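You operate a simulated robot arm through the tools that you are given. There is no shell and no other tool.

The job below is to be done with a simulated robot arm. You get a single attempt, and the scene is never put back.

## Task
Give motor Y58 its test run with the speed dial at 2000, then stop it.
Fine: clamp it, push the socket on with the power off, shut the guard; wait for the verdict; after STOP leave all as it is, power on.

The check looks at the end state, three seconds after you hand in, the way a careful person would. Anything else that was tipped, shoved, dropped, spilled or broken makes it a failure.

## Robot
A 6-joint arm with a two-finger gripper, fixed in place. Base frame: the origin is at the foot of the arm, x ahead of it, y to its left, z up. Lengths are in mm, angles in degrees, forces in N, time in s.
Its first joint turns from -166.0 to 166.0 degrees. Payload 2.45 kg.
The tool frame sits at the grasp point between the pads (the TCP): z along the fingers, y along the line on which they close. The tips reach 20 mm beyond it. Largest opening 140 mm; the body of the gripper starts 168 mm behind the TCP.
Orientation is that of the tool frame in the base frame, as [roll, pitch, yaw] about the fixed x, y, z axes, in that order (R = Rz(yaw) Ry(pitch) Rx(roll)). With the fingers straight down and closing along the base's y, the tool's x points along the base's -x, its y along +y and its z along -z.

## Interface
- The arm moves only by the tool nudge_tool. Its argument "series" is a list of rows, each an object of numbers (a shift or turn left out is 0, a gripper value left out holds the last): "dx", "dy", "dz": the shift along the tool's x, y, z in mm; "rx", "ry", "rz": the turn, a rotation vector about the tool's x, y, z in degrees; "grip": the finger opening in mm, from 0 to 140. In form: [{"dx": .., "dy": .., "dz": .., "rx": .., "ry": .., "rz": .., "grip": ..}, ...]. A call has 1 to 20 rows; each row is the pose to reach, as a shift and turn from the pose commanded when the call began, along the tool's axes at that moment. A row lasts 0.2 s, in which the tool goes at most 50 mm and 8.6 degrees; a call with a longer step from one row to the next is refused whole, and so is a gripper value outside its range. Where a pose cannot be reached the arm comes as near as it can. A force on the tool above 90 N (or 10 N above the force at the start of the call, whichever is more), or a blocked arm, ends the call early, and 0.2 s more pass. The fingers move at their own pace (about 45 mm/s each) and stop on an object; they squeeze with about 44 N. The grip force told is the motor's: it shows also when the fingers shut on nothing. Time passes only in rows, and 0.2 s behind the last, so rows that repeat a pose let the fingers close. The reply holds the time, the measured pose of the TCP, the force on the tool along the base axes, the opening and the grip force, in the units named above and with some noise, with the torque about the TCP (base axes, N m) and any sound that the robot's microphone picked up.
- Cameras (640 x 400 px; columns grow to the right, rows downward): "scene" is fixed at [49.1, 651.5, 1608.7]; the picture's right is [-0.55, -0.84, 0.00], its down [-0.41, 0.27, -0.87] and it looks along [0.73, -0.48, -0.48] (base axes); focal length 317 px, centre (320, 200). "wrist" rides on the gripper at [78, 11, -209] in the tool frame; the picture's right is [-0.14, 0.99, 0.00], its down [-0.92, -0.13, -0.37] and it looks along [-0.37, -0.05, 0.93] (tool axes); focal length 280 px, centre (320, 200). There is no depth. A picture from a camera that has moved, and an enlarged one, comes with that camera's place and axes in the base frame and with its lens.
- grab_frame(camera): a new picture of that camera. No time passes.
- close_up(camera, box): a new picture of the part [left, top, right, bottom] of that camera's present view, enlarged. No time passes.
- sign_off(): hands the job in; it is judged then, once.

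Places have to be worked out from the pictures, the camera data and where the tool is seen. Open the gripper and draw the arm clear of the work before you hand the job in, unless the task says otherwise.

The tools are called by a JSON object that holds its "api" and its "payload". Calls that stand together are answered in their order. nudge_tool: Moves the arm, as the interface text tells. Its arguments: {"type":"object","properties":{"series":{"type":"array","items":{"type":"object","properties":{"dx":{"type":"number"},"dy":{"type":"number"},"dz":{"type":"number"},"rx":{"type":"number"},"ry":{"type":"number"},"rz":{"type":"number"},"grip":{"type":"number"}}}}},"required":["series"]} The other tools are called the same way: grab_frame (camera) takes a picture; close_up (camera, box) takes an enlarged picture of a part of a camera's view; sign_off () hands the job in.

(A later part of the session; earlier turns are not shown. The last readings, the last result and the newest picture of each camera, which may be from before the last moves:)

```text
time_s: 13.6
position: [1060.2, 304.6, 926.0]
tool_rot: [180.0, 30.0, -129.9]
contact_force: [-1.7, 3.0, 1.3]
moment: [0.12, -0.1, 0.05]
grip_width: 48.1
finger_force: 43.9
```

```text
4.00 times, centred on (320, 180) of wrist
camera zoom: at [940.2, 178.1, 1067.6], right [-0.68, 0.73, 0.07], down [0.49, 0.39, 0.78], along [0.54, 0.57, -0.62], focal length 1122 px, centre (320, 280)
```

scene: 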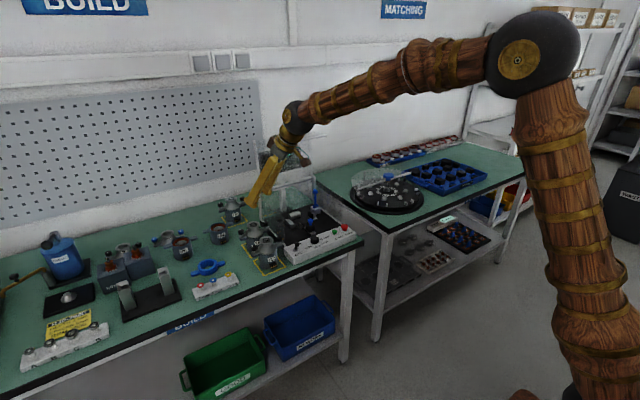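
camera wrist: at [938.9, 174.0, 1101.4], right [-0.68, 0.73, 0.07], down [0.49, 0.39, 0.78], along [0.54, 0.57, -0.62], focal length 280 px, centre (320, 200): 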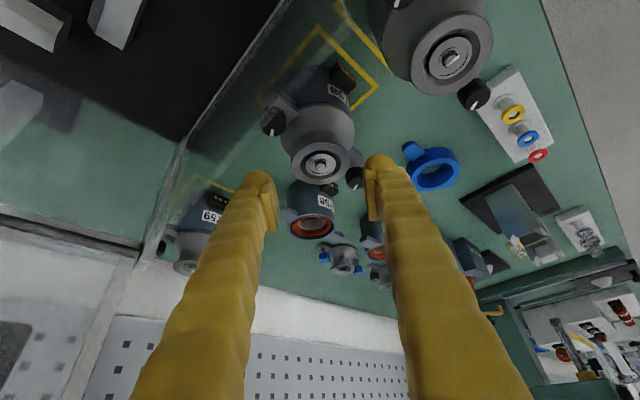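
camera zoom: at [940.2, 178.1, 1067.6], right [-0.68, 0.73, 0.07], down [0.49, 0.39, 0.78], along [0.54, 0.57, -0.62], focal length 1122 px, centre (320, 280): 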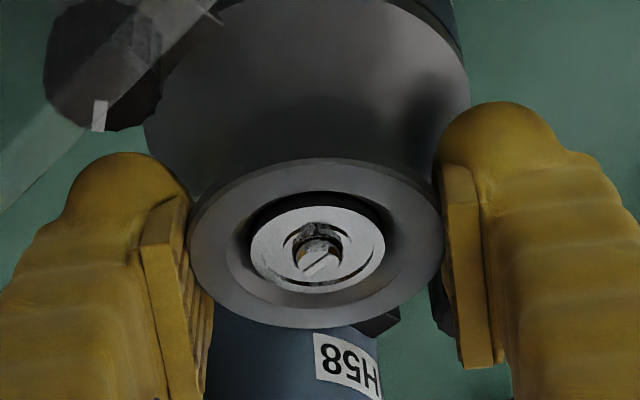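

Grip holds at 48 mm, but this yaw would bring the gripper body against the open guard over the nest. I'll release without lifting, back up, and re-grasp with a steeper tilt (50°) and yaw 40°, which clears both knobs and guard.

{"api": "nudge_tool", "payload": {"series": [{"grip": 68}, {"grip": 68}, {"dx": -11, "dz": -19.5, "grip": 68}, {"dx": -22.5, "dz": -39, "grip": 68}, {"dx": -22.5, "dz": -39, "rx": 2.5, "rz": 4.33}, {"dx": -22.5, "dz": -39, "rx": 5, "rz": 8.66}, {"dx": -22.5, "dz": -39, "rx": 5, "rz": 8.66}]}}

{"api": "nudge_tool", "payload": {"series": [{"ry": -6.7}, {"ry": -13.4}, {"ry": -20}, {"ry": -20}]}}

{"api": "grab_frame", "payload": {"camera": "wrist"}}

{"api": "close_up", "payload": {"camera": "wrist", "box": [240, 100, 400, 200]}}

{"api": "close_up", "payload": {"camera": "scene", "box": [200, 120, 340, 280]}}

```text
time_s: 15.2
position: [1060.0, 303.5, 970.5]
tool_rot: [180.0, 30.0, -140.0]
contact_force: [-0.3, -0.5, 0.0]
moment: [0.0, 0.0, -0.02]
grip_width: 68.0
finger_force: 0.0
```

```text
time_s: 16.2
position: [1058.7, 304.4, 970.1]
tool_rot: [-180.0, 50.1, -139.9]
contact_force: [0.7, -0.2, 0.2]
moment: [-0.01, -0.01, 0.01]
grip_width: 67.9
finger_force: 0.0
```

```text
taken
camera wrist: at [891.2, 176.1, 1044.6], right [-0.57, 0.82, 0.11], down [0.32, 0.1, 0.94], along [0.76, 0.57, -0.32], focal length 280 px, centre (320, 200)
```

wrist: 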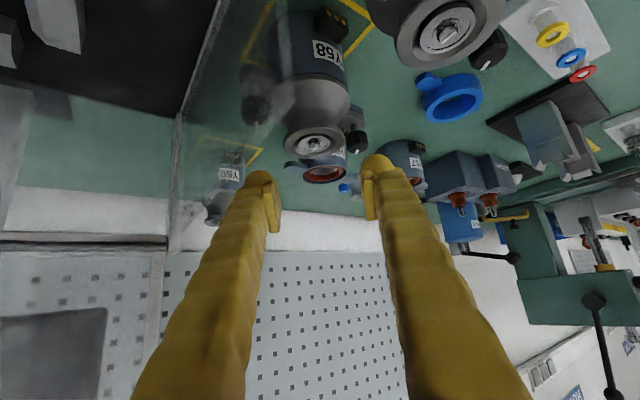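

```text
4.00 times, centred on (320, 150) of wrist
camera zoom: at [891.2, 176.1, 1044.6], right [-0.57, 0.82, 0.11], down [0.32, 0.1, 0.94], along [0.76, 0.57, -0.32], focal length 1122 px, centre (320, 400)
```

zoom: 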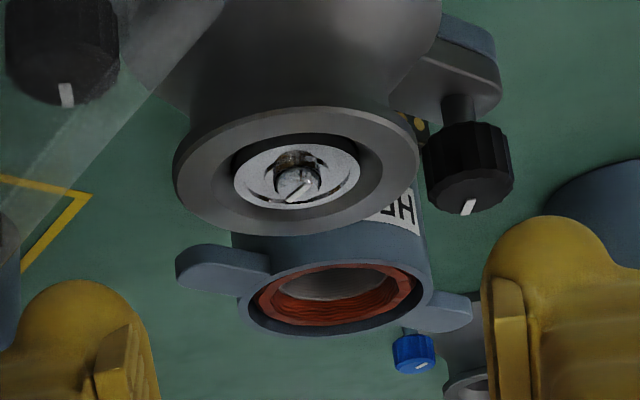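

```text
2.50 times, centred on (270, 200) of scene
camera zoom: at [49.1, 651.5, 1608.7], right [-0.55, -0.84, 0.0], down [-0.41, 0.27, -0.87], along [0.73, -0.48, -0.48], focal length 794 px, centre (445, 200)
```

zoom: 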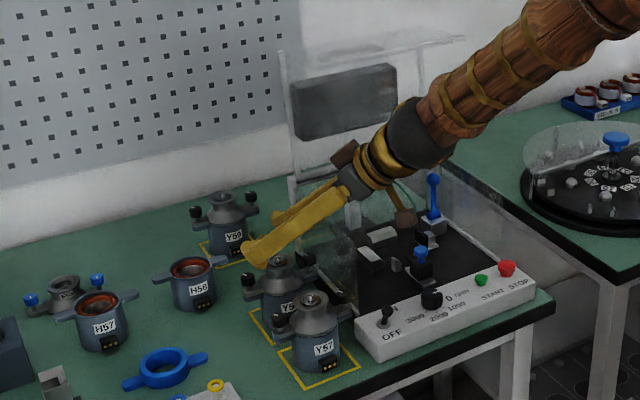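

Tilt 50°, yaw 40° reached with the guard well clear in the scene view. Combining views, the flange top is at about (1059.5,302,924); I lower straight down to TCP z≈931.

{"api": "nudge_tool", "payload": {"series": [{"dx": 10, "dy": -0.8, "dz": 8.2}, {"dx": 20, "dy": -0.8, "dz": 16.4}, {"dx": 30.2, "dy": -0.8, "dz": 24.6}, {"dx": 30.2, "dy": -0.8, "dz": 24.6}]}}

{"api": "close_up", "payload": {"camera": "wrist", "box": [240, 130, 400, 230]}}

{"api": "close_up", "payload": {"camera": "scene", "box": [230, 200, 294, 250]}}

```text
time_s: 17.2
position: [1061.3, 305.0, 939.3]
tool_rot: [-179.6, 50.4, -139.5]
contact_force: [19.9, 41.8, 74.6]
moment: [-8.36, 3.04, 0.49]
grip_width: 63.4
finger_force: 0.1
```

```text
4.00 times, centred on (320, 180) of wrist
camera zoom: at [893.2, 177.2, 1011.2], right [-0.57, 0.81, 0.1], down [0.31, 0.1, 0.95], along [0.76, 0.57, -0.31], focal length 1122 px, centre (320, 280)
```

zoom: 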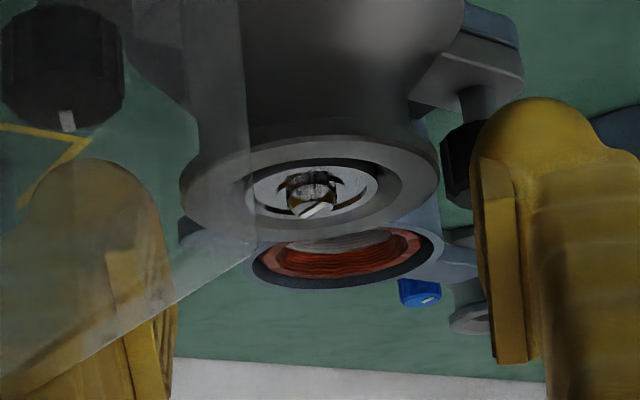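

```text
8.00 times, centred on (262, 225) of scene
camera zoom: at [49.1, 651.5, 1608.7], right [-0.55, -0.84, 0.0], down [-0.41, 0.27, -0.87], along [0.73, -0.48, -0.48], focal length 2539 px, centre (784, 0)
```

zoom: 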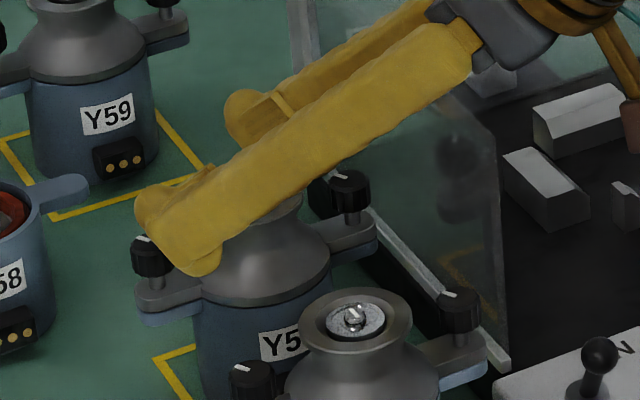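

The lower finger met the top edge of the guard's side wall (force at about (1032,217,984)). I back straight up at once, then use a gentler tilt of 42° and yaw 35°, which should clear that wall by about 35 mm.

{"api": "nudge_tool", "payload": {"series": [{"dx": -13.4, "dz": -11.2}, {"dx": -26.8, "dz": -22.5}, {"dx": -34.5, "dz": -29}, {"dx": -34.5, "dz": -29, "rx": 3.83, "rz": 3.2}, {"dx": -34.5, "dz": -29, "rx": 3.83, "rz": 3.2}]}}

{"api": "nudge_tool", "payload": {"series": [{"ry": 4, "grip": 68}, {"ry": 8, "grip": 68}, {"ry": 8, "grip": 68}]}}

{"api": "grab_frame", "payload": {"camera": "wrist"}}

{"api": "close_up", "payload": {"camera": "wrist", "box": [240, 100, 400, 200]}}

{"api": "close_up", "payload": {"camera": "scene", "box": [200, 120, 380, 280]}}

```text
time_s: 18.4
position: [1059.3, 303.6, 977.5]
tool_rot: [180.0, 49.9, -145.1]
contact_force: [-0.1, -0.7, 0.2]
moment: [0.01, 0.04, 0.01]
grip_width: 67.9
finger_force: 0.0
```

```text
time_s: 19.2
position: [1059.9, 304.0, 977.6]
tool_rot: [-180.0, 42.0, -144.9]
contact_force: [0.4, -0.3, 0.3]
moment: [0.01, 0.02, 0.0]
grip_width: 68.1
finger_force: 0.1
```

```text
taken
camera wrist: at [892.0, 198.3, 1080.0], right [-0.49, 0.87, 0.09], down [0.43, 0.15, 0.89], along [0.76, 0.47, -0.45], focal length 280 px, centre (320, 200)
```

wrist: 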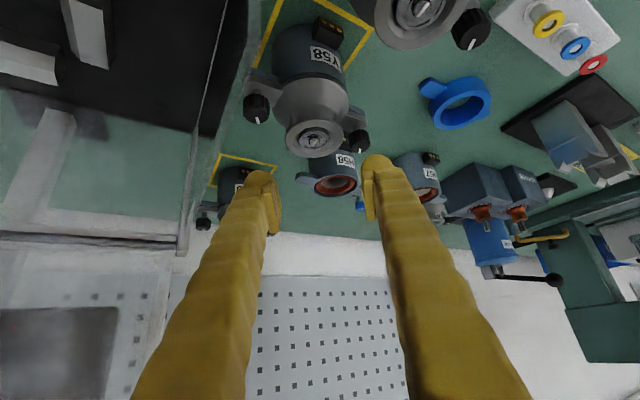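

```text
4.00 times, centred on (320, 150) of wrist
camera zoom: at [892.0, 198.3, 1080.0], right [-0.49, 0.87, 0.09], down [0.43, 0.15, 0.89], along [0.76, 0.47, -0.45], focal length 1122 px, centre (320, 400)
```

zoom: 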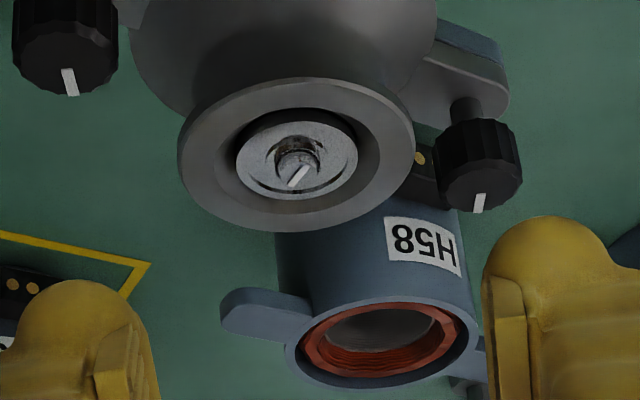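

```text
2.50 times, centred on (290, 200) of scene
camera zoom: at [49.1, 651.5, 1608.7], right [-0.55, -0.84, 0.0], down [-0.41, 0.27, -0.87], along [0.73, -0.48, -0.48], focal length 794 px, centre (395, 200)
```

zoom: 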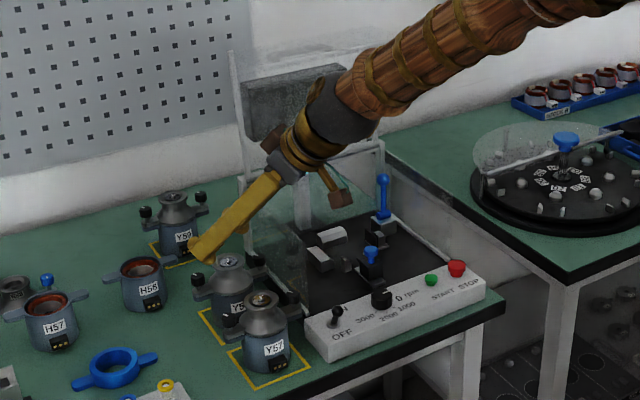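

Tester unmoved, and the flange computes to (1060,302.5,924), right under the TCP. I lower straight to TCP z≈935.

{"api": "nudge_tool", "payload": {"series": [{"dx": 9.4, "dy": -0.4, "dz": 10.3}, {"dx": 18.9, "dy": -0.4, "dz": 20.7}, {"dx": 28.3, "dy": -0.4, "dz": 31}, {"dx": 28.3, "dy": -0.4, "dz": 31}]}}

{"api": "close_up", "payload": {"camera": "wrist", "box": [240, 130, 400, 230]}}

{"api": "close_up", "payload": {"camera": "scene", "box": [230, 200, 294, 250]}}

```text
time_s: 20.2
position: [1061.0, 303.0, 934.7]
tool_rot: [-180.0, 41.9, -144.9]
contact_force: [-0.6, 0.1, 0.3]
moment: [-0.04, 0.0, 0.0]
grip_width: 68.2
finger_force: 0.1
```

```text
4.00 times, centred on (320, 180) of wrist
camera zoom: at [892.8, 196.9, 1037.4], right [-0.49, 0.87, 0.09], down [0.43, 0.15, 0.89], along [0.76, 0.47, -0.45], focal length 1122 px, centre (320, 280)
```

zoom: 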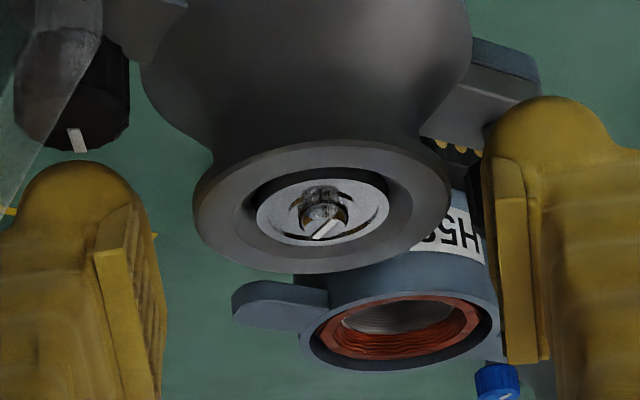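

```text
8.00 times, centred on (262, 225) of scene
camera zoom: at [49.1, 651.5, 1608.7], right [-0.55, -0.84, 0.0], down [-0.41, 0.27, -0.87], along [0.73, -0.48, -0.48], focal length 2539 px, centre (784, 0)
```

zoom: 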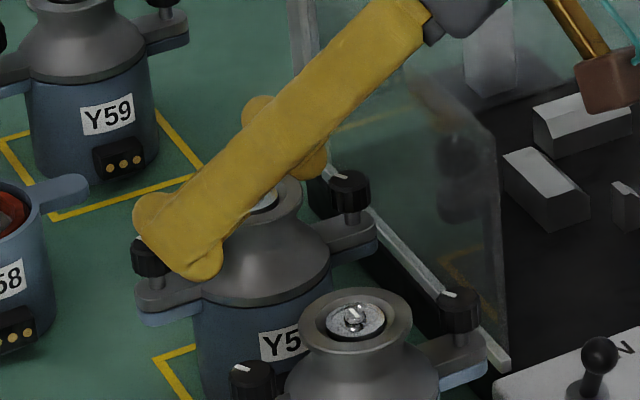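

Clear of everything and centred; I lower 3 mm more and close on the flange.

{"api": "nudge_tool", "payload": {"series": [{"dx": 2, "dz": 2.2}, {"dx": 2, "dz": 2.2, "grip": 54}, {"dx": 2, "dz": 2.2, "grip": 46}, {"dx": 2, "dz": 2.2, "grip": 40}, {"dx": 2, "dz": 2.2, "grip": 40}]}}

{"api": "close_up", "payload": {"camera": "wrist", "box": [240, 130, 400, 230]}}

```text
time_s: 21.4
position: [1061.1, 301.9, 932.7]
tool_rot: [-179.9, 42.0, -144.9]
contact_force: [-0.6, 2.6, 0.5]
moment: [0.06, -0.04, -0.03]
grip_width: 47.3
finger_force: 44.1
```

```text
4.00 times, centred on (320, 180) of wrist
camera zoom: at [893.1, 197.1, 1034.8], right [-0.49, 0.87, 0.09], down [0.43, 0.15, 0.89], along [0.76, 0.47, -0.45], focal length 1122 px, centre (320, 280)
```

zoom: 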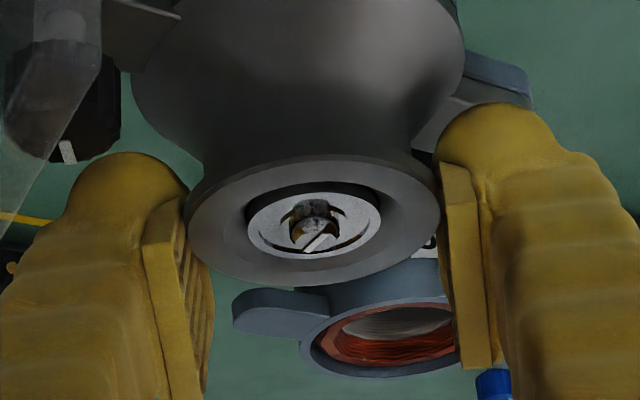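

Firm grip at 47 mm with 44 N. A trial lift of 30 mm.

{"api": "nudge_tool", "payload": {"series": [{"dx": -6.7, "dz": -7.4}, {"dx": -13.4, "dz": -14.9}, {"dx": -20.1, "dz": -22.3}, {"dx": -20.1, "dz": -22.3}]}}

{"api": "grab_frame", "payload": {"camera": "wrist"}}

{"api": "close_up", "payload": {"camera": "scene", "box": [230, 190, 310, 270]}}

```text
time_s: 22.4
position: [1060.1, 302.0, 962.7]
tool_rot: [180.0, 42.0, -144.8]
contact_force: [0.5, -0.4, -7.3]
moment: [0.03, -0.03, -0.03]
grip_width: 47.8
finger_force: 43.8
```

```text
taken
camera wrist: at [891.9, 195.9, 1065.1], right [-0.49, 0.87, 0.09], down [0.43, 0.15, 0.89], along [0.76, 0.47, -0.45], focal length 280 px, centre (320, 200)
```

wrist: 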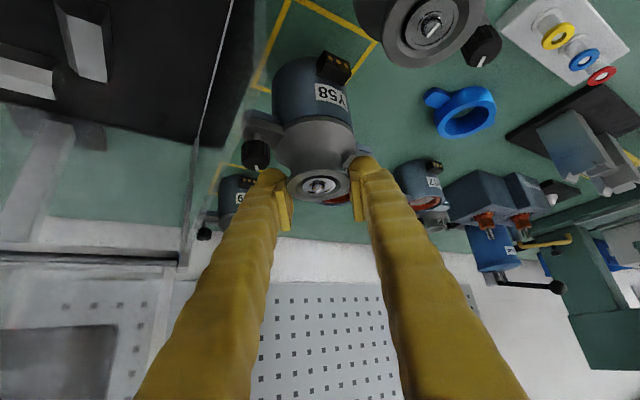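

```text
5.00 times, centred on (270, 230) of scene
camera zoom: at [49.1, 651.5, 1608.7], right [-0.55, -0.84, 0.0], down [-0.41, 0.27, -0.87], along [0.73, -0.48, -0.48], focal length 1587 px, centre (570, 50)
```

zoom: 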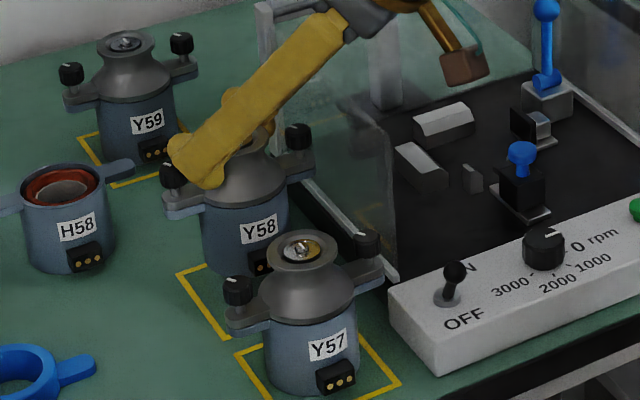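

Y58 hangs straight (7.3 N). I lift it vertically above Y57's height, then back and up to TCP (1000,302,1125).

{"api": "nudge_tool", "payload": {"series": [{"dx": -20, "dz": -22.3}, {"dx": -40, "dz": -44.6}, {"dx": -60.2, "dz": -66.9}, {"dx": -64, "dy": 11.5, "dz": -95.7}, {"dx": -68, "dy": 23, "dz": -124.5}, {"dx": -71.9, "dy": 34.4, "dz": -153.3}, {"dx": -71.9, "dy": 34.4, "dz": -153.3}]}}

{"api": "grab_frame", "payload": {"camera": "wrist"}}

{"api": "grab_frame", "payload": {"camera": "scene"}}

```text
time_s: 24.0
position: [1002.9, 302.9, 1122.6]
tool_rot: [180.0, 42.1, -144.9]
contact_force: [0.9, 0.7, -7.6]
moment: [0.05, -0.03, 0.01]
grip_width: 47.6
finger_force: 44.1
```

```text
taken
camera wrist: at [834.0, 198.1, 1225.5], right [-0.49, 0.87, 0.09], down [0.43, 0.15, 0.89], along [0.76, 0.47, -0.45], focal length 280 px, centre (320, 200)
```

wrist: 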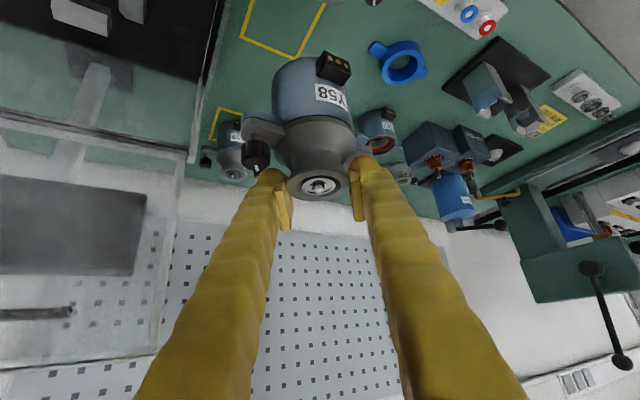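

```text
taken
```

scene: 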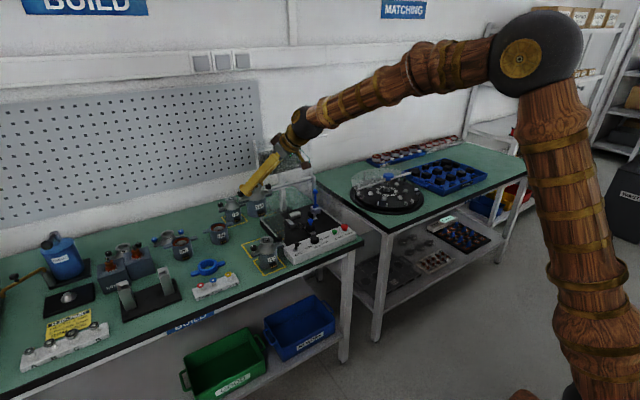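

Motor secure. I carry it sideways at x≈1000 over the side wall to y≈79, at height z≈1127.

{"api": "nudge_tool", "payload": {"series": [{"dx": 15.5, "dy": -30.3, "dz": -15.1}, {"dx": 31, "dy": -60.7, "dz": -30.2}, {"dx": 46.6, "dy": -91, "dz": -45.3}, {"dx": 62.1, "dy": -121.3, "dz": -60.4}, {"dx": 77.7, "dy": -151.7, "dz": -75.5}, {"dx": 93.2, "dy": -182, "dz": -90.6}, {"dx": 93.2, "dy": -182, "dz": -90.6}]}}

{"api": "grab_frame", "payload": {"camera": "wrist"}}

{"api": "close_up", "payload": {"camera": "scene", "box": [220, 110, 380, 280]}}

```text
time_s: 25.6
position: [998.5, 79.0, 1129.3]
tool_rot: [180.0, 42.1, -144.8]
contact_force: [-1.0, -0.1, -7.5]
moment: [0.04, -0.06, 0.04]
grip_width: 47.6
finger_force: 44.1
```

```text
taken
camera wrist: at [830.1, -26.1, 1231.6], right [-0.49, 0.87, 0.09], down [0.43, 0.15, 0.89], along [0.76, 0.47, -0.45], focal length 280 px, centre (320, 200)
```

wrist: 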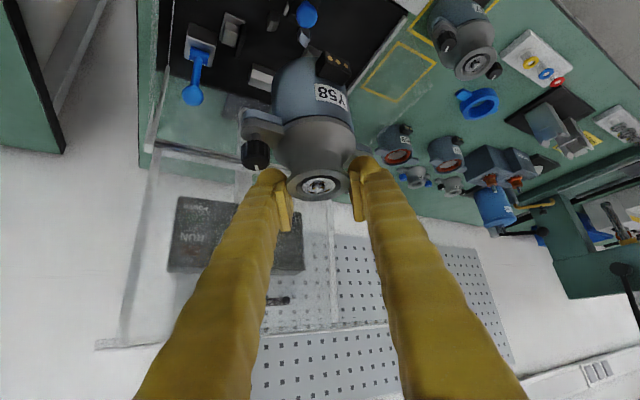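

```text
2.35 times, centred on (300, 195) of scene
camera zoom: at [49.1, 651.5, 1608.7], right [-0.55, -0.84, 0.0], down [-0.41, 0.27, -0.87], along [0.73, -0.48, -0.48], focal length 747 px, centre (367, 212)
```

zoom: 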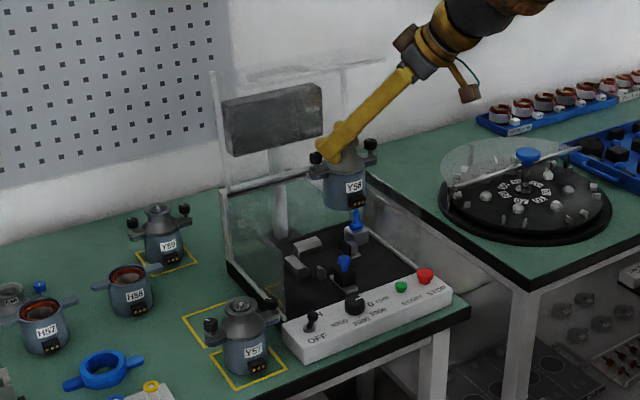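

Motor is over the socket slide, guard clear. I descend to TCP z≈1052 and then advance to x≈1060, and look again.

{"api": "nudge_tool", "payload": {"series": [{"dx": 17, "dz": 19}, {"dx": 34, "dz": 38}, {"dx": 51.5, "dz": 57.2}, {"dx": 33, "dy": -17, "dz": 73.7}, {"dx": 15, "dy": -34.4, "dz": 90.1}, {"dx": 15, "dy": -34.4, "dz": 90.1}]}}

{"api": "grab_frame", "payload": {"camera": "wrist"}}

{"api": "close_up", "payload": {"camera": "scene", "box": [250, 130, 350, 240]}}

{"api": "close_up", "payload": {"camera": "wrist", "box": [180, 0, 400, 140]}}

```text
time_s: 27.0
position: [1056.7, 78.5, 1052.9]
tool_rot: [-180.0, 42.1, -144.9]
contact_force: [-0.4, 0.0, -7.1]
moment: [0.04, -0.01, 0.0]
grip_width: 47.8
finger_force: 43.8
```

```text
taken
camera wrist: at [888.2, -26.5, 1155.0], right [-0.49, 0.87, 0.09], down [0.43, 0.15, 0.89], along [0.76, 0.47, -0.45], focal length 280 px, centre (320, 200)
```

wrist: 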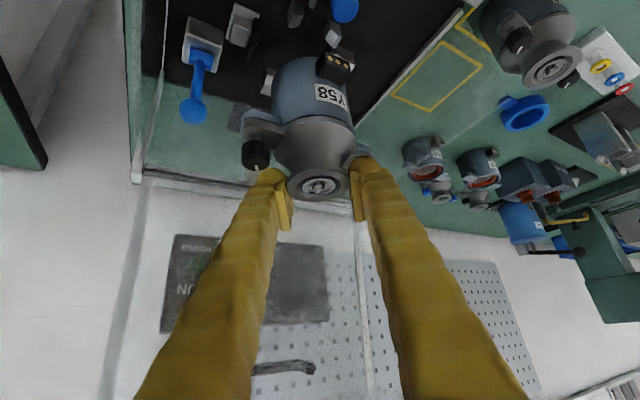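

```text
3.64 times, centred on (300, 185) of scene
camera zoom: at [49.1, 651.5, 1608.7], right [-0.55, -0.84, 0.0], down [-0.41, 0.27, -0.87], along [0.73, -0.48, -0.48], focal length 1154 px, centre (393, 254)
```

zoom: 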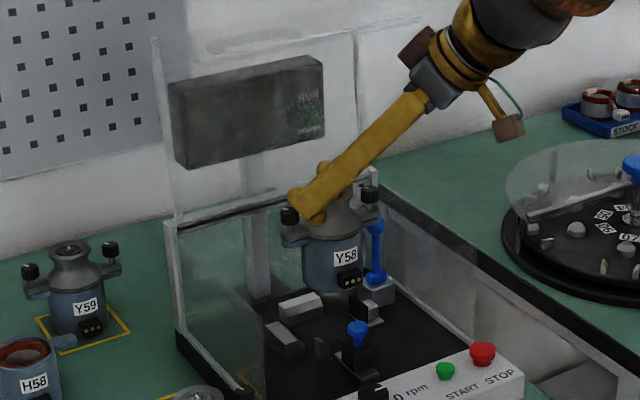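

```text
2.86 times, centred on (290, 70) of wrist
camera zoom: at [888.2, -26.5, 1155.0], right [-0.49, 0.87, 0.09], down [0.43, 0.15, 0.89], along [0.76, 0.47, -0.45], focal length 801 px, centre (406, 571)
```

zoom: 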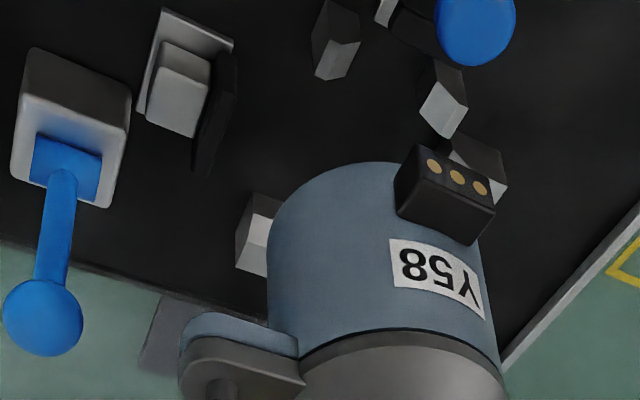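

The nest measures: back stop face x≈1128, side stop face y≈117.5, posts/socket centred y≈79, so motor axis target ≈(1089.5,79). I advance to that point and lower to TCP z≈990, bottom still above the stops.

{"api": "nudge_tool", "payload": {"series": [{"dx": -10.2, "dy": -9, "dz": 9.2}, {"dx": -20.4, "dy": -18, "dz": 18.4}, {"dx": -6.6, "dy": -18, "dz": 33.8}, {"dx": 7.2, "dy": -18, "dz": 49}, {"dx": 21.1, "dy": -18, "dz": 64.5}, {"dx": 21.1, "dy": -18, "dz": 64.5}]}}

{"api": "close_up", "payload": {"camera": "wrist", "box": [180, 20, 420, 180]}}

{"api": "close_up", "payload": {"camera": "scene", "box": [270, 170, 350, 230]}}

{"api": "grab_frame", "payload": {"camera": "wrist"}}

```text
time_s: 28.4
position: [1091.2, 78.4, 989.8]
tool_rot: [180.0, 42.0, -144.9]
contact_force: [0.5, -0.2, -7.5]
moment: [-0.01, -0.06, 0.01]
grip_width: 47.3
finger_force: 44.0
```

```text
2.50 times, centred on (300, 100) of wrist
camera zoom: at [922.7, -26.3, 1092.1], right [-0.49, 0.87, 0.09], down [0.43, 0.15, 0.89], along [0.76, 0.47, -0.45], focal length 701 px, centre (370, 450)
```

zoom: 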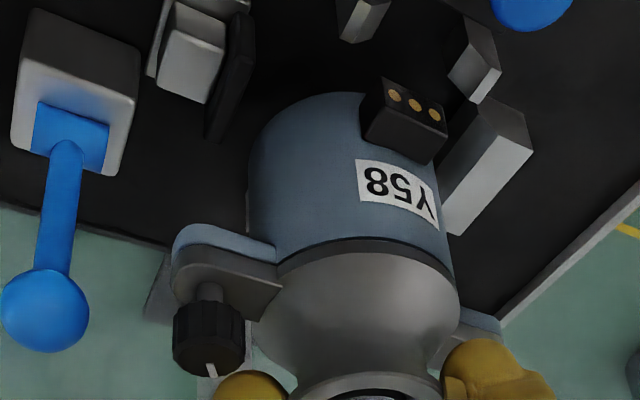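

```text
6.67 times, centred on (310, 200) of scene
camera zoom: at [49.1, 651.5, 1608.7], right [-0.55, -0.84, 0.0], down [-0.41, 0.27, -0.87], along [0.73, -0.48, -0.48], focal length 2116 px, centre (387, 200)
```

zoom: 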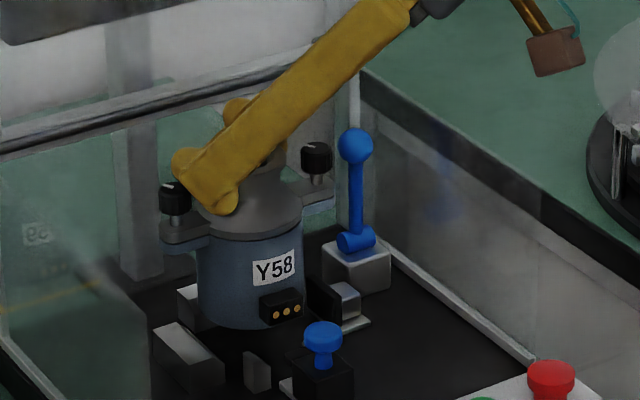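

```text
taken
camera wrist: at [922.7, -26.3, 1092.1], right [-0.49, 0.87, 0.09], down [0.43, 0.15, 0.89], along [0.76, 0.47, -0.45], focal length 280 px, centre (320, 200)
```

wrist: 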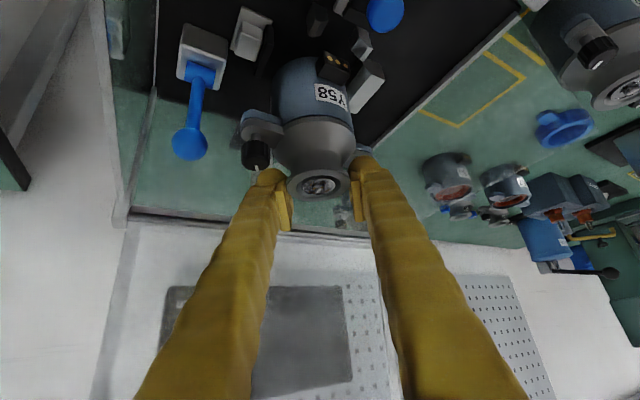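

Alignment looks close. I check the connector against the two guide posts more finely.

{"api": "close_up", "payload": {"camera": "wrist", "box": [280, 0, 420, 90]}}

{"api": "close_up", "payload": {"camera": "scene", "box": [285, 195, 335, 235]}}

```text
4.44 times, centred on (350, 45) of wrist
camera zoom: at [922.7, -26.3, 1092.1], right [-0.49, 0.87, 0.09], down [0.43, 0.15, 0.89], along [0.76, 0.47, -0.45], focal length 1246 px, centre (187, 889)
```

zoom: 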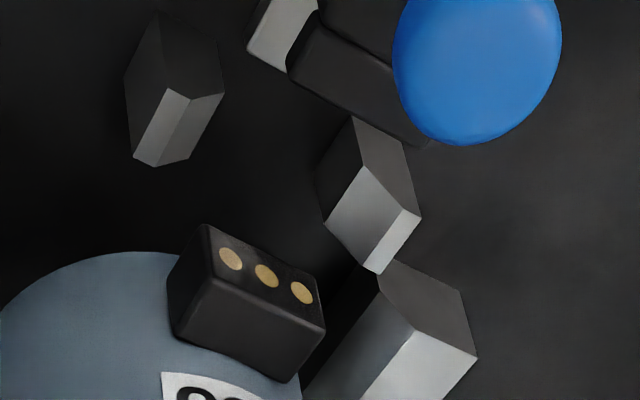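

```text
10.00 times, centred on (310, 215) of scene
camera zoom: at [49.1, 651.5, 1608.7], right [-0.55, -0.84, 0.0], down [-0.41, 0.27, -0.87], along [0.73, -0.48, -0.48], focal length 3174 px, centre (420, 50)
```

zoom: 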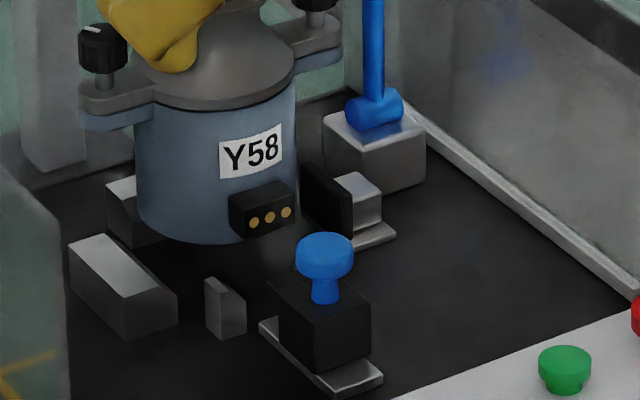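

Triangulating with the new view shows the bed is higher (z≈850), so the nest centre is nearer: about (1080,79.5). I raise 15 mm, shift to that axis, and re-check from there.

{"api": "nudge_tool", "payload": {"series": [{"dx": -10, "dz": -11.1}, {"dx": -4.1, "dy": 6.8, "dz": -16.5}, {"dx": -4.1, "dy": 6.8, "dz": -16.5}]}}

{"api": "close_up", "payload": {"camera": "wrist", "box": [180, 0, 420, 150]}}

{"api": "close_up", "payload": {"camera": "wrist", "box": [280, 0, 420, 90]}}

{"api": "close_up", "payload": {"camera": "scene", "box": [285, 195, 335, 235]}}

```text
time_s: 29.2
position: [1079.6, 80.4, 1005.4]
tool_rot: [180.0, 42.0, -144.9]
contact_force: [0.3, 0.3, -6.7]
moment: [0.05, 0.0, 0.0]
grip_width: 47.4
finger_force: 44.1
```

```text
2.67 times, centred on (300, 75) of wrist
camera zoom: at [910.6, -24.9, 1108.3], right [-0.49, 0.87, 0.09], down [0.43, 0.15, 0.89], along [0.76, 0.47, -0.45], focal length 748 px, centre (373, 533)
```

zoom: 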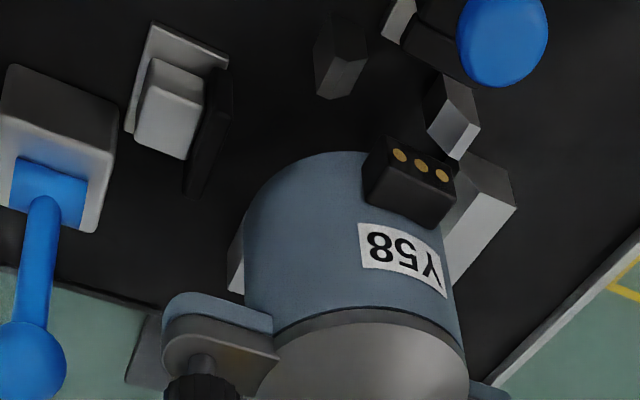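

```text
4.44 times, centred on (350, 45) of wrist
camera zoom: at [910.6, -24.9, 1108.3], right [-0.49, 0.87, 0.09], down [0.43, 0.15, 0.89], along [0.76, 0.47, -0.45], focal length 1246 px, centre (187, 889)
```

zoom: 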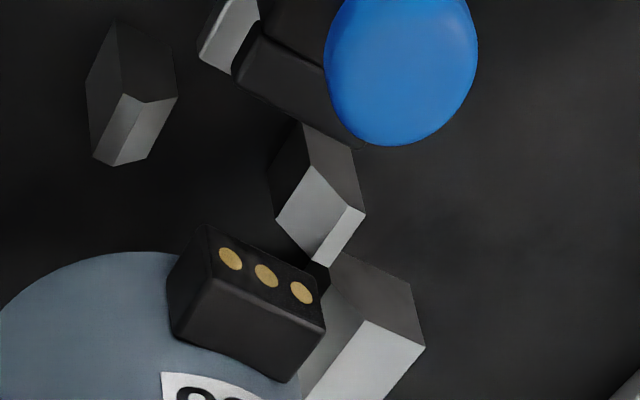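

```text
10.00 times, centred on (310, 215) of scene
camera zoom: at [49.1, 651.5, 1608.7], right [-0.55, -0.84, 0.0], down [-0.41, 0.27, -0.87], along [0.73, -0.48, -0.48], focal length 3174 px, centre (420, 50)
```

zoom: 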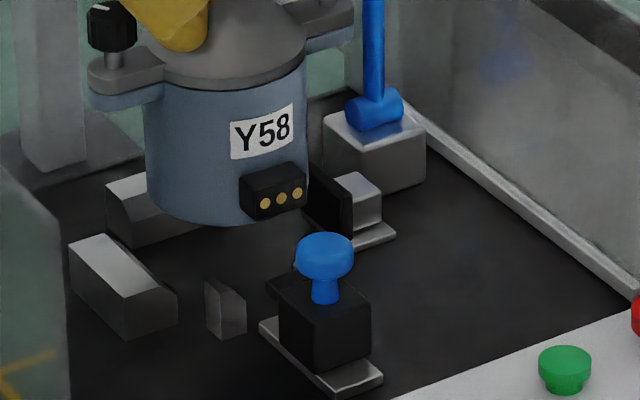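

Connector (y≈81) sits between the posts (centre y≈81–82), margin ~3 mm, and x fits. I lower 26 mm and check force.

{"api": "nudge_tool", "payload": {"series": [{"dx": 6, "dz": 6.7}, {"dx": 12, "dz": 13.4}, {"dx": 17.4, "dz": 19.3}, {"dx": 17.4, "dz": 19.3}]}}

{"api": "close_up", "payload": {"camera": "wrist", "box": [220, 0, 420, 125]}}

{"api": "close_up", "payload": {"camera": "scene", "box": [285, 195, 335, 235]}}

```text
time_s: 30.2
position: [1080.0, 81.4, 979.6]
tool_rot: [180.0, 42.0, -144.9]
contact_force: [-0.4, -0.2, -7.6]
moment: [0.01, -0.02, 0.01]
grip_width: 47.8
finger_force: 44.2
```

```text
3.20 times, centred on (320, 62) of wrist
camera zoom: at [911.7, -24.5, 1082.4], right [-0.49, 0.87, 0.09], down [0.43, 0.15, 0.89], along [0.76, 0.47, -0.45], focal length 897 px, centre (320, 640)
```

zoom: 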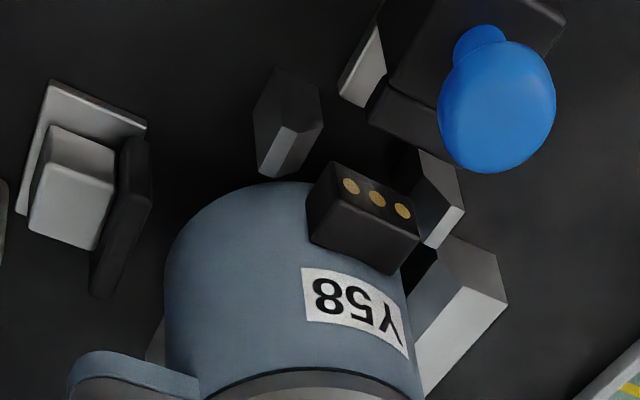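

```text
10.00 times, centred on (310, 215) of scene
camera zoom: at [49.1, 651.5, 1608.7], right [-0.55, -0.84, 0.0], down [-0.41, 0.27, -0.87], along [0.73, -0.48, -0.48], focal length 3174 px, centre (420, 50)
```

zoom: 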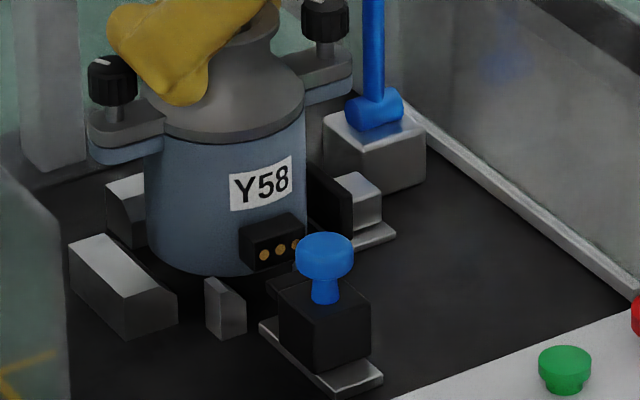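

Still free and the motor is coming down between stops and posts. I lower a further 10 mm in fine steps.

{"api": "nudge_tool", "payload": {"series": [{"dx": 2, "dz": 2.2}, {"dx": 4, "dz": 4.5}, {"dx": 6, "dz": 6.7}, {"dx": 6.7, "dz": 7.4}, {"dx": 6.7, "dz": 7.4}]}}

{"api": "close_up", "payload": {"camera": "scene", "box": [285, 195, 335, 235]}}

{"api": "close_up", "payload": {"camera": "wrist", "box": [220, 0, 420, 125]}}

```text
time_s: 31.4
position: [1079.4, 81.1, 968.9]
tool_rot: [-179.8, 42.0, -145.0]
contact_force: [0.3, 0.3, -7.5]
moment: [0.01, -0.04, -0.01]
grip_width: 47.6
finger_force: 43.8
```

```text
10.00 times, centred on (310, 215) of scene
camera zoom: at [49.1, 651.5, 1608.7], right [-0.55, -0.84, 0.0], down [-0.41, 0.27, -0.87], along [0.73, -0.48, -0.48], focal length 3174 px, centre (420, 50)
```

zoom: 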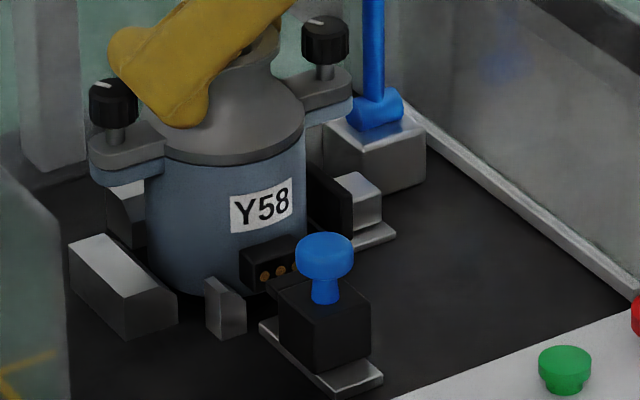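

```text
3.20 times, centred on (320, 62) of wrist
camera zoom: at [912.0, -24.4, 1071.5], right [-0.49, 0.87, 0.09], down [0.43, 0.15, 0.89], along [0.76, 0.47, -0.45], focal length 897 px, centre (320, 640)
```

zoom: 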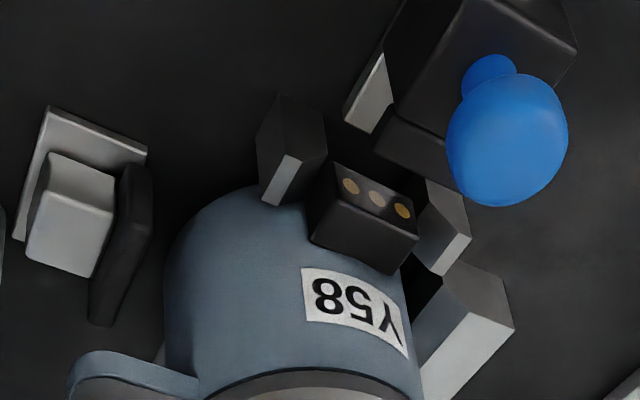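

Connector is between the posts, still no contact. Lower 4 mm more, gently.

{"api": "nudge_tool", "payload": {"series": [{"dx": 1.3, "dz": 1.5}, {"dx": 2.7, "dz": 3.0}, {"dx": 2.7, "dz": 3.0}]}}

```text
time_s: 32.2
position: [1080.4, 81.2, 964.9]
tool_rot: [-179.9, 41.9, -144.9]
contact_force: [-0.3, 0.7, -6.9]
moment: [0.09, -0.02, -0.03]
grip_width: 47.5
finger_force: 44.4
```

Still hanging free (−7 N); I lower 4 mm more.

{"api": "nudge_tool", "payload": {"series": [{"dx": 1.3, "dz": 1.5}, {"dx": 2.7, "dz": 3.0}, {"dx": 2.7, "dz": 3.0}]}}

{"api": "close_up", "payload": {"camera": "scene", "box": [285, 195, 335, 235]}}

```text
time_s: 33.0
position: [1080.9, 80.3, 962.3]
tool_rot: [-179.9, 42.0, -144.9]
contact_force: [-13.3, 0.5, 14.4]
moment: [0.02, 0.88, -0.06]
grip_width: 48.0
finger_force: 43.4
```

```text
10.00 times, centred on (310, 215) of scene
camera zoom: at [49.1, 651.5, 1608.7], right [-0.55, -0.84, 0.0], down [-0.41, 0.27, -0.87], along [0.73, -0.48, -0.48], focal length 3174 px, centre (420, 50)
```

zoom: 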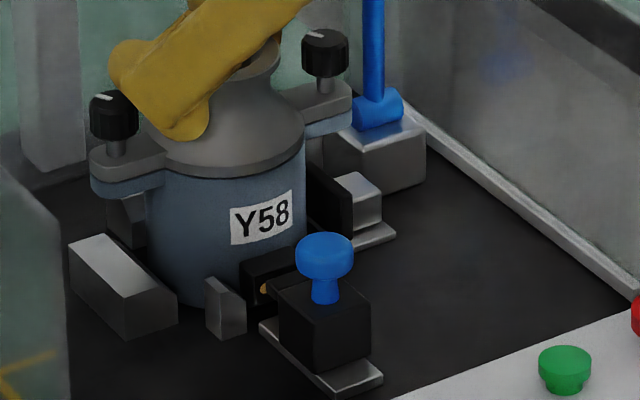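

Contact pushes −x and up: the motor rides the back stop's bevel. I ease back 3 mm in −x (1 mm up) and read the force.

{"api": "nudge_tool", "payload": {"series": [{"dx": 1.2, "dy": 1.7, "dz": -2.4}, {"dx": 1.2, "dy": 1.7, "dz": -2.4}]}}

{"api": "close_up", "payload": {"camera": "wrist", "box": [180, 0, 420, 150]}}

```text
time_s: 33.6
position: [1078.7, 79.4, 963.0]
tool_rot: [-179.9, 42.0, -144.9]
contact_force: [16.2, 8.3, 3.8]
moment: [0.64, -1.13, -0.06]
grip_width: 47.7
finger_force: 43.8
```

```text
2.67 times, centred on (300, 75) of wrist
camera zoom: at [909.9, -24.9, 1064.8], right [-0.49, 0.87, 0.09], down [0.43, 0.15, 0.89], along [0.76, 0.47, -0.45], focal length 748 px, centre (373, 533)
```

zoom: 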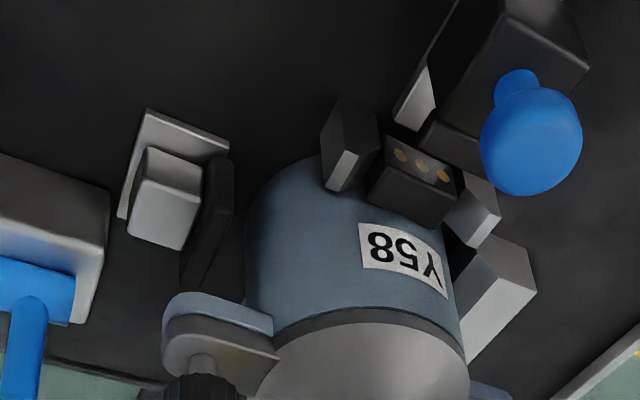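

Now it presses the −x/−y side: the front-left post. The pocket is snug, centre about (1079.8,82); I shift +1.2 x, +2.5 y.

{"api": "nudge_tool", "payload": {"series": [{"dx": -1.8, "dy": 1.36, "dz": 1.6}, {"dx": -1.8, "dy": 1.36, "dz": 1.6}]}}

```text
time_s: 34.2
position: [1079.4, 81.7, 961.7]
tool_rot: [-179.9, 42.0, -145.0]
contact_force: [-1.8, -6.9, 11.2]
moment: [-0.42, 0.61, 0.2]
grip_width: 47.8
finger_force: 44.2
```

Now it leans on the other post; the pocket centre is between, so I shift +0.7 x, −1.0 y.

{"api": "nudge_tool", "payload": {"series": [{"dy": -1.2}, {"dy": -1.2}]}}

{"api": "close_up", "payload": {"camera": "wrist", "box": [200, 0, 400, 125]}}

{"api": "close_up", "payload": {"camera": "scene", "box": [285, 200, 335, 240]}}

```text
time_s: 34.8
position: [1079.7, 82.9, 963.0]
tool_rot: [180.0, 42.1, -144.9]
contact_force: [-5.4, 2.4, 10.7]
moment: [0.25, 0.2, 0.02]
grip_width: 47.6
finger_force: 43.5
```

```text
3.20 times, centred on (300, 62) of wrist
camera zoom: at [911.2, -22.7, 1064.8], right [-0.49, 0.87, 0.09], down [0.43, 0.15, 0.89], along [0.76, 0.47, -0.45], focal length 897 px, centre (384, 640)
```

zoom: 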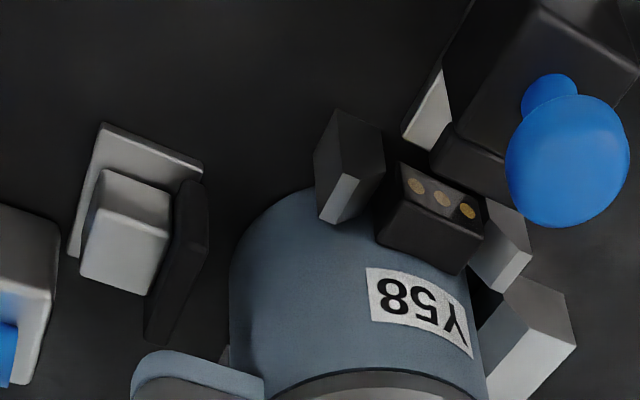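

```text
10.00 times, centred on (310, 220) of scene
camera zoom: at [49.1, 651.5, 1608.7], right [-0.55, -0.84, 0.0], down [-0.41, 0.27, -0.87], along [0.73, -0.48, -0.48], focal length 3174 px, centre (420, 0)
```

zoom: 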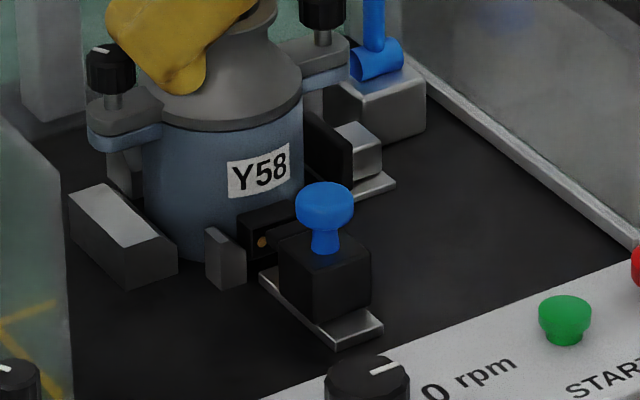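

Forces are small now; slightly against the back bevel. Nudge −0.8 mm x and read.

{"api": "nudge_tool", "payload": {"series": [{"dx": 0.49, "dy": 0.46, "dz": -0.44}, {"dx": 0.49, "dy": 0.46, "dz": -0.44}]}}

```text
time_s: 35.4
position: [1079.3, 82.1, 963.4]
tool_rot: [-179.9, 42.0, -144.9]
contact_force: [5.2, 4.0, 10.2]
moment: [0.3, -0.06, -0.05]
grip_width: 47.5
finger_force: 44.0
```

Lateral forces simply oppose each little shift, i.e. friction with the base resting on the bed at TCP z≈963. I open the gripper to let it settle.

{"api": "nudge_tool", "payload": {"series": [{"grip": 52}, {"grip": 60}, {"grip": 68}, {"grip": 68}]}}

{"api": "grab_frame", "payload": {"camera": "wrist"}}

{"api": "close_up", "payload": {"camera": "wrist", "box": [200, 0, 440, 150]}}

{"api": "close_up", "payload": {"camera": "scene", "box": [280, 190, 340, 235]}}

```text
time_s: 36.4
position: [1079.2, 83.3, 961.1]
tool_rot: [180.0, 42.1, -144.9]
contact_force: [0.3, 0.0, 0.2]
moment: [0.02, 0.0, -0.02]
grip_width: 68.2
finger_force: 0.0
```

```text
taken
camera wrist: at [910.4, -23.0, 1064.3], right [-0.49, 0.87, 0.09], down [0.43, 0.15, 0.89], along [0.76, 0.47, -0.45], focal length 280 px, centre (320, 200)
```

wrist: 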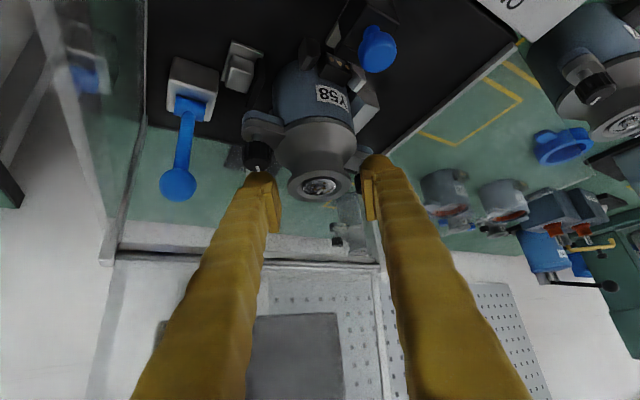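

```text
2.67 times, centred on (320, 75) of wrist
camera zoom: at [910.4, -23.0, 1064.3], right [-0.49, 0.87, 0.09], down [0.43, 0.15, 0.89], along [0.76, 0.47, -0.45], focal length 748 px, centre (320, 533)
```

zoom: 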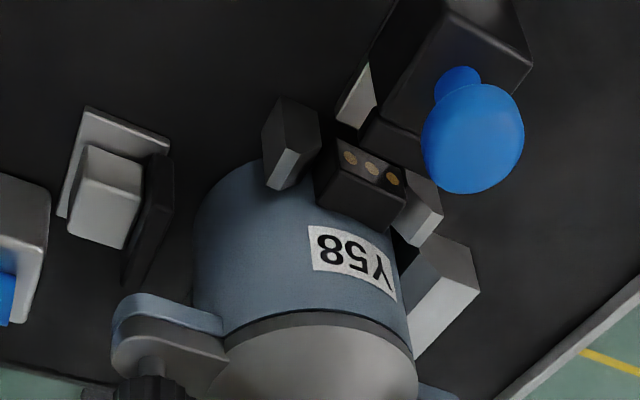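

```text
8.89 times, centred on (310, 212) of scene
camera zoom: at [49.1, 651.5, 1608.7], right [-0.55, -0.84, 0.0], down [-0.41, 0.27, -0.87], along [0.73, -0.48, -0.48], focal length 2822 px, centre (409, 89)
```

zoom: 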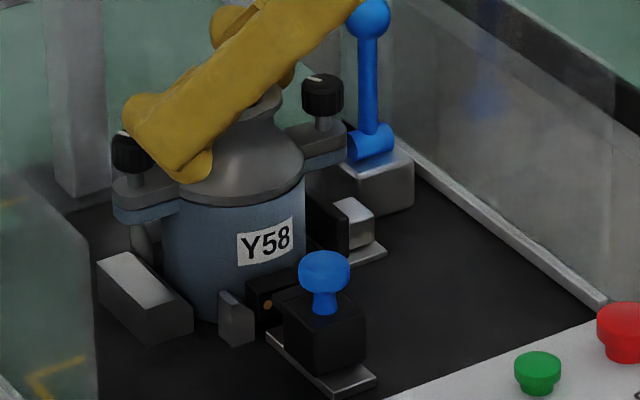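

Y58 stands upright in its pocket. I withdraw along the tool axis and turn the tool to yaw 0 for the clamp lever, whose ball I place at (1109,-18,954).

{"api": "nudge_tool", "payload": {"series": [{"dz": -20}, {"dz": -50}, {"dz": -85}, {"dz": -120}, {"dz": -120, "rx": 4.68, "rz": 5.2}, {"dz": -120, "rx": 9.36, "rz": 10.4}, {"dz": -120, "rx": 14.04, "rz": 15.6}, {"dz": -120, "rx": 18.72, "rz": 20.8}, {"dz": -120, "rx": 23.4, "rz": 26}, {"dz": -120, "rx": 23.4, "rz": 26}]}}

{"api": "grab_frame", "payload": {"camera": "wrist"}}

{"api": "close_up", "payload": {"camera": "scene", "box": [270, 170, 350, 230]}}

{"api": "close_up", "payload": {"camera": "wrist", "box": [190, 20, 430, 200]}}

```text
time_s: 38.6
position: [1013.1, 36.8, 1052.4]
tool_rot: [180.0, 42.0, -179.8]
contact_force: [-0.1, 0.3, 0.0]
moment: [-0.01, -0.01, 0.01]
grip_width: 68.0
finger_force: 0.0
```

```text
taken
camera wrist: at [814.0, 46.3, 1155.3], right [0.1, 0.99, 0.09], down [0.44, -0.13, 0.89], along [0.89, -0.05, -0.45], focal length 280 px, centre (320, 200)
```

wrist: 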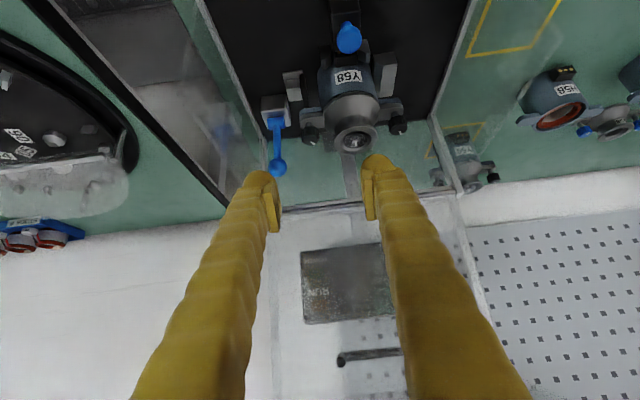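

```text
6.67 times, centred on (310, 200) of scene
camera zoom: at [49.1, 651.5, 1608.7], right [-0.55, -0.84, 0.0], down [-0.41, 0.27, -0.87], along [0.73, -0.48, -0.48], focal length 2116 px, centre (387, 200)
```

zoom: 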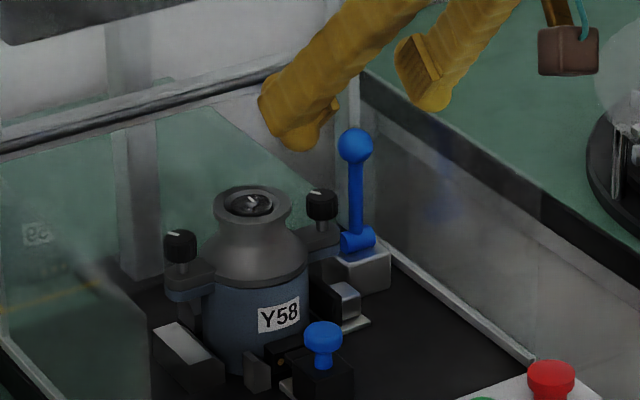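

```text
2.22 times, centred on (310, 110) of wrist
camera zoom: at [814.0, 46.3, 1155.3], right [0.1, 0.99, 0.09], down [0.44, -0.13, 0.89], along [0.89, -0.05, -0.45], focal length 623 px, centre (342, 400)
```

zoom: 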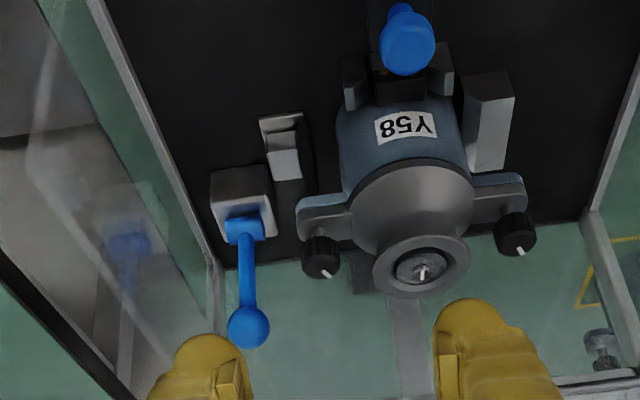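

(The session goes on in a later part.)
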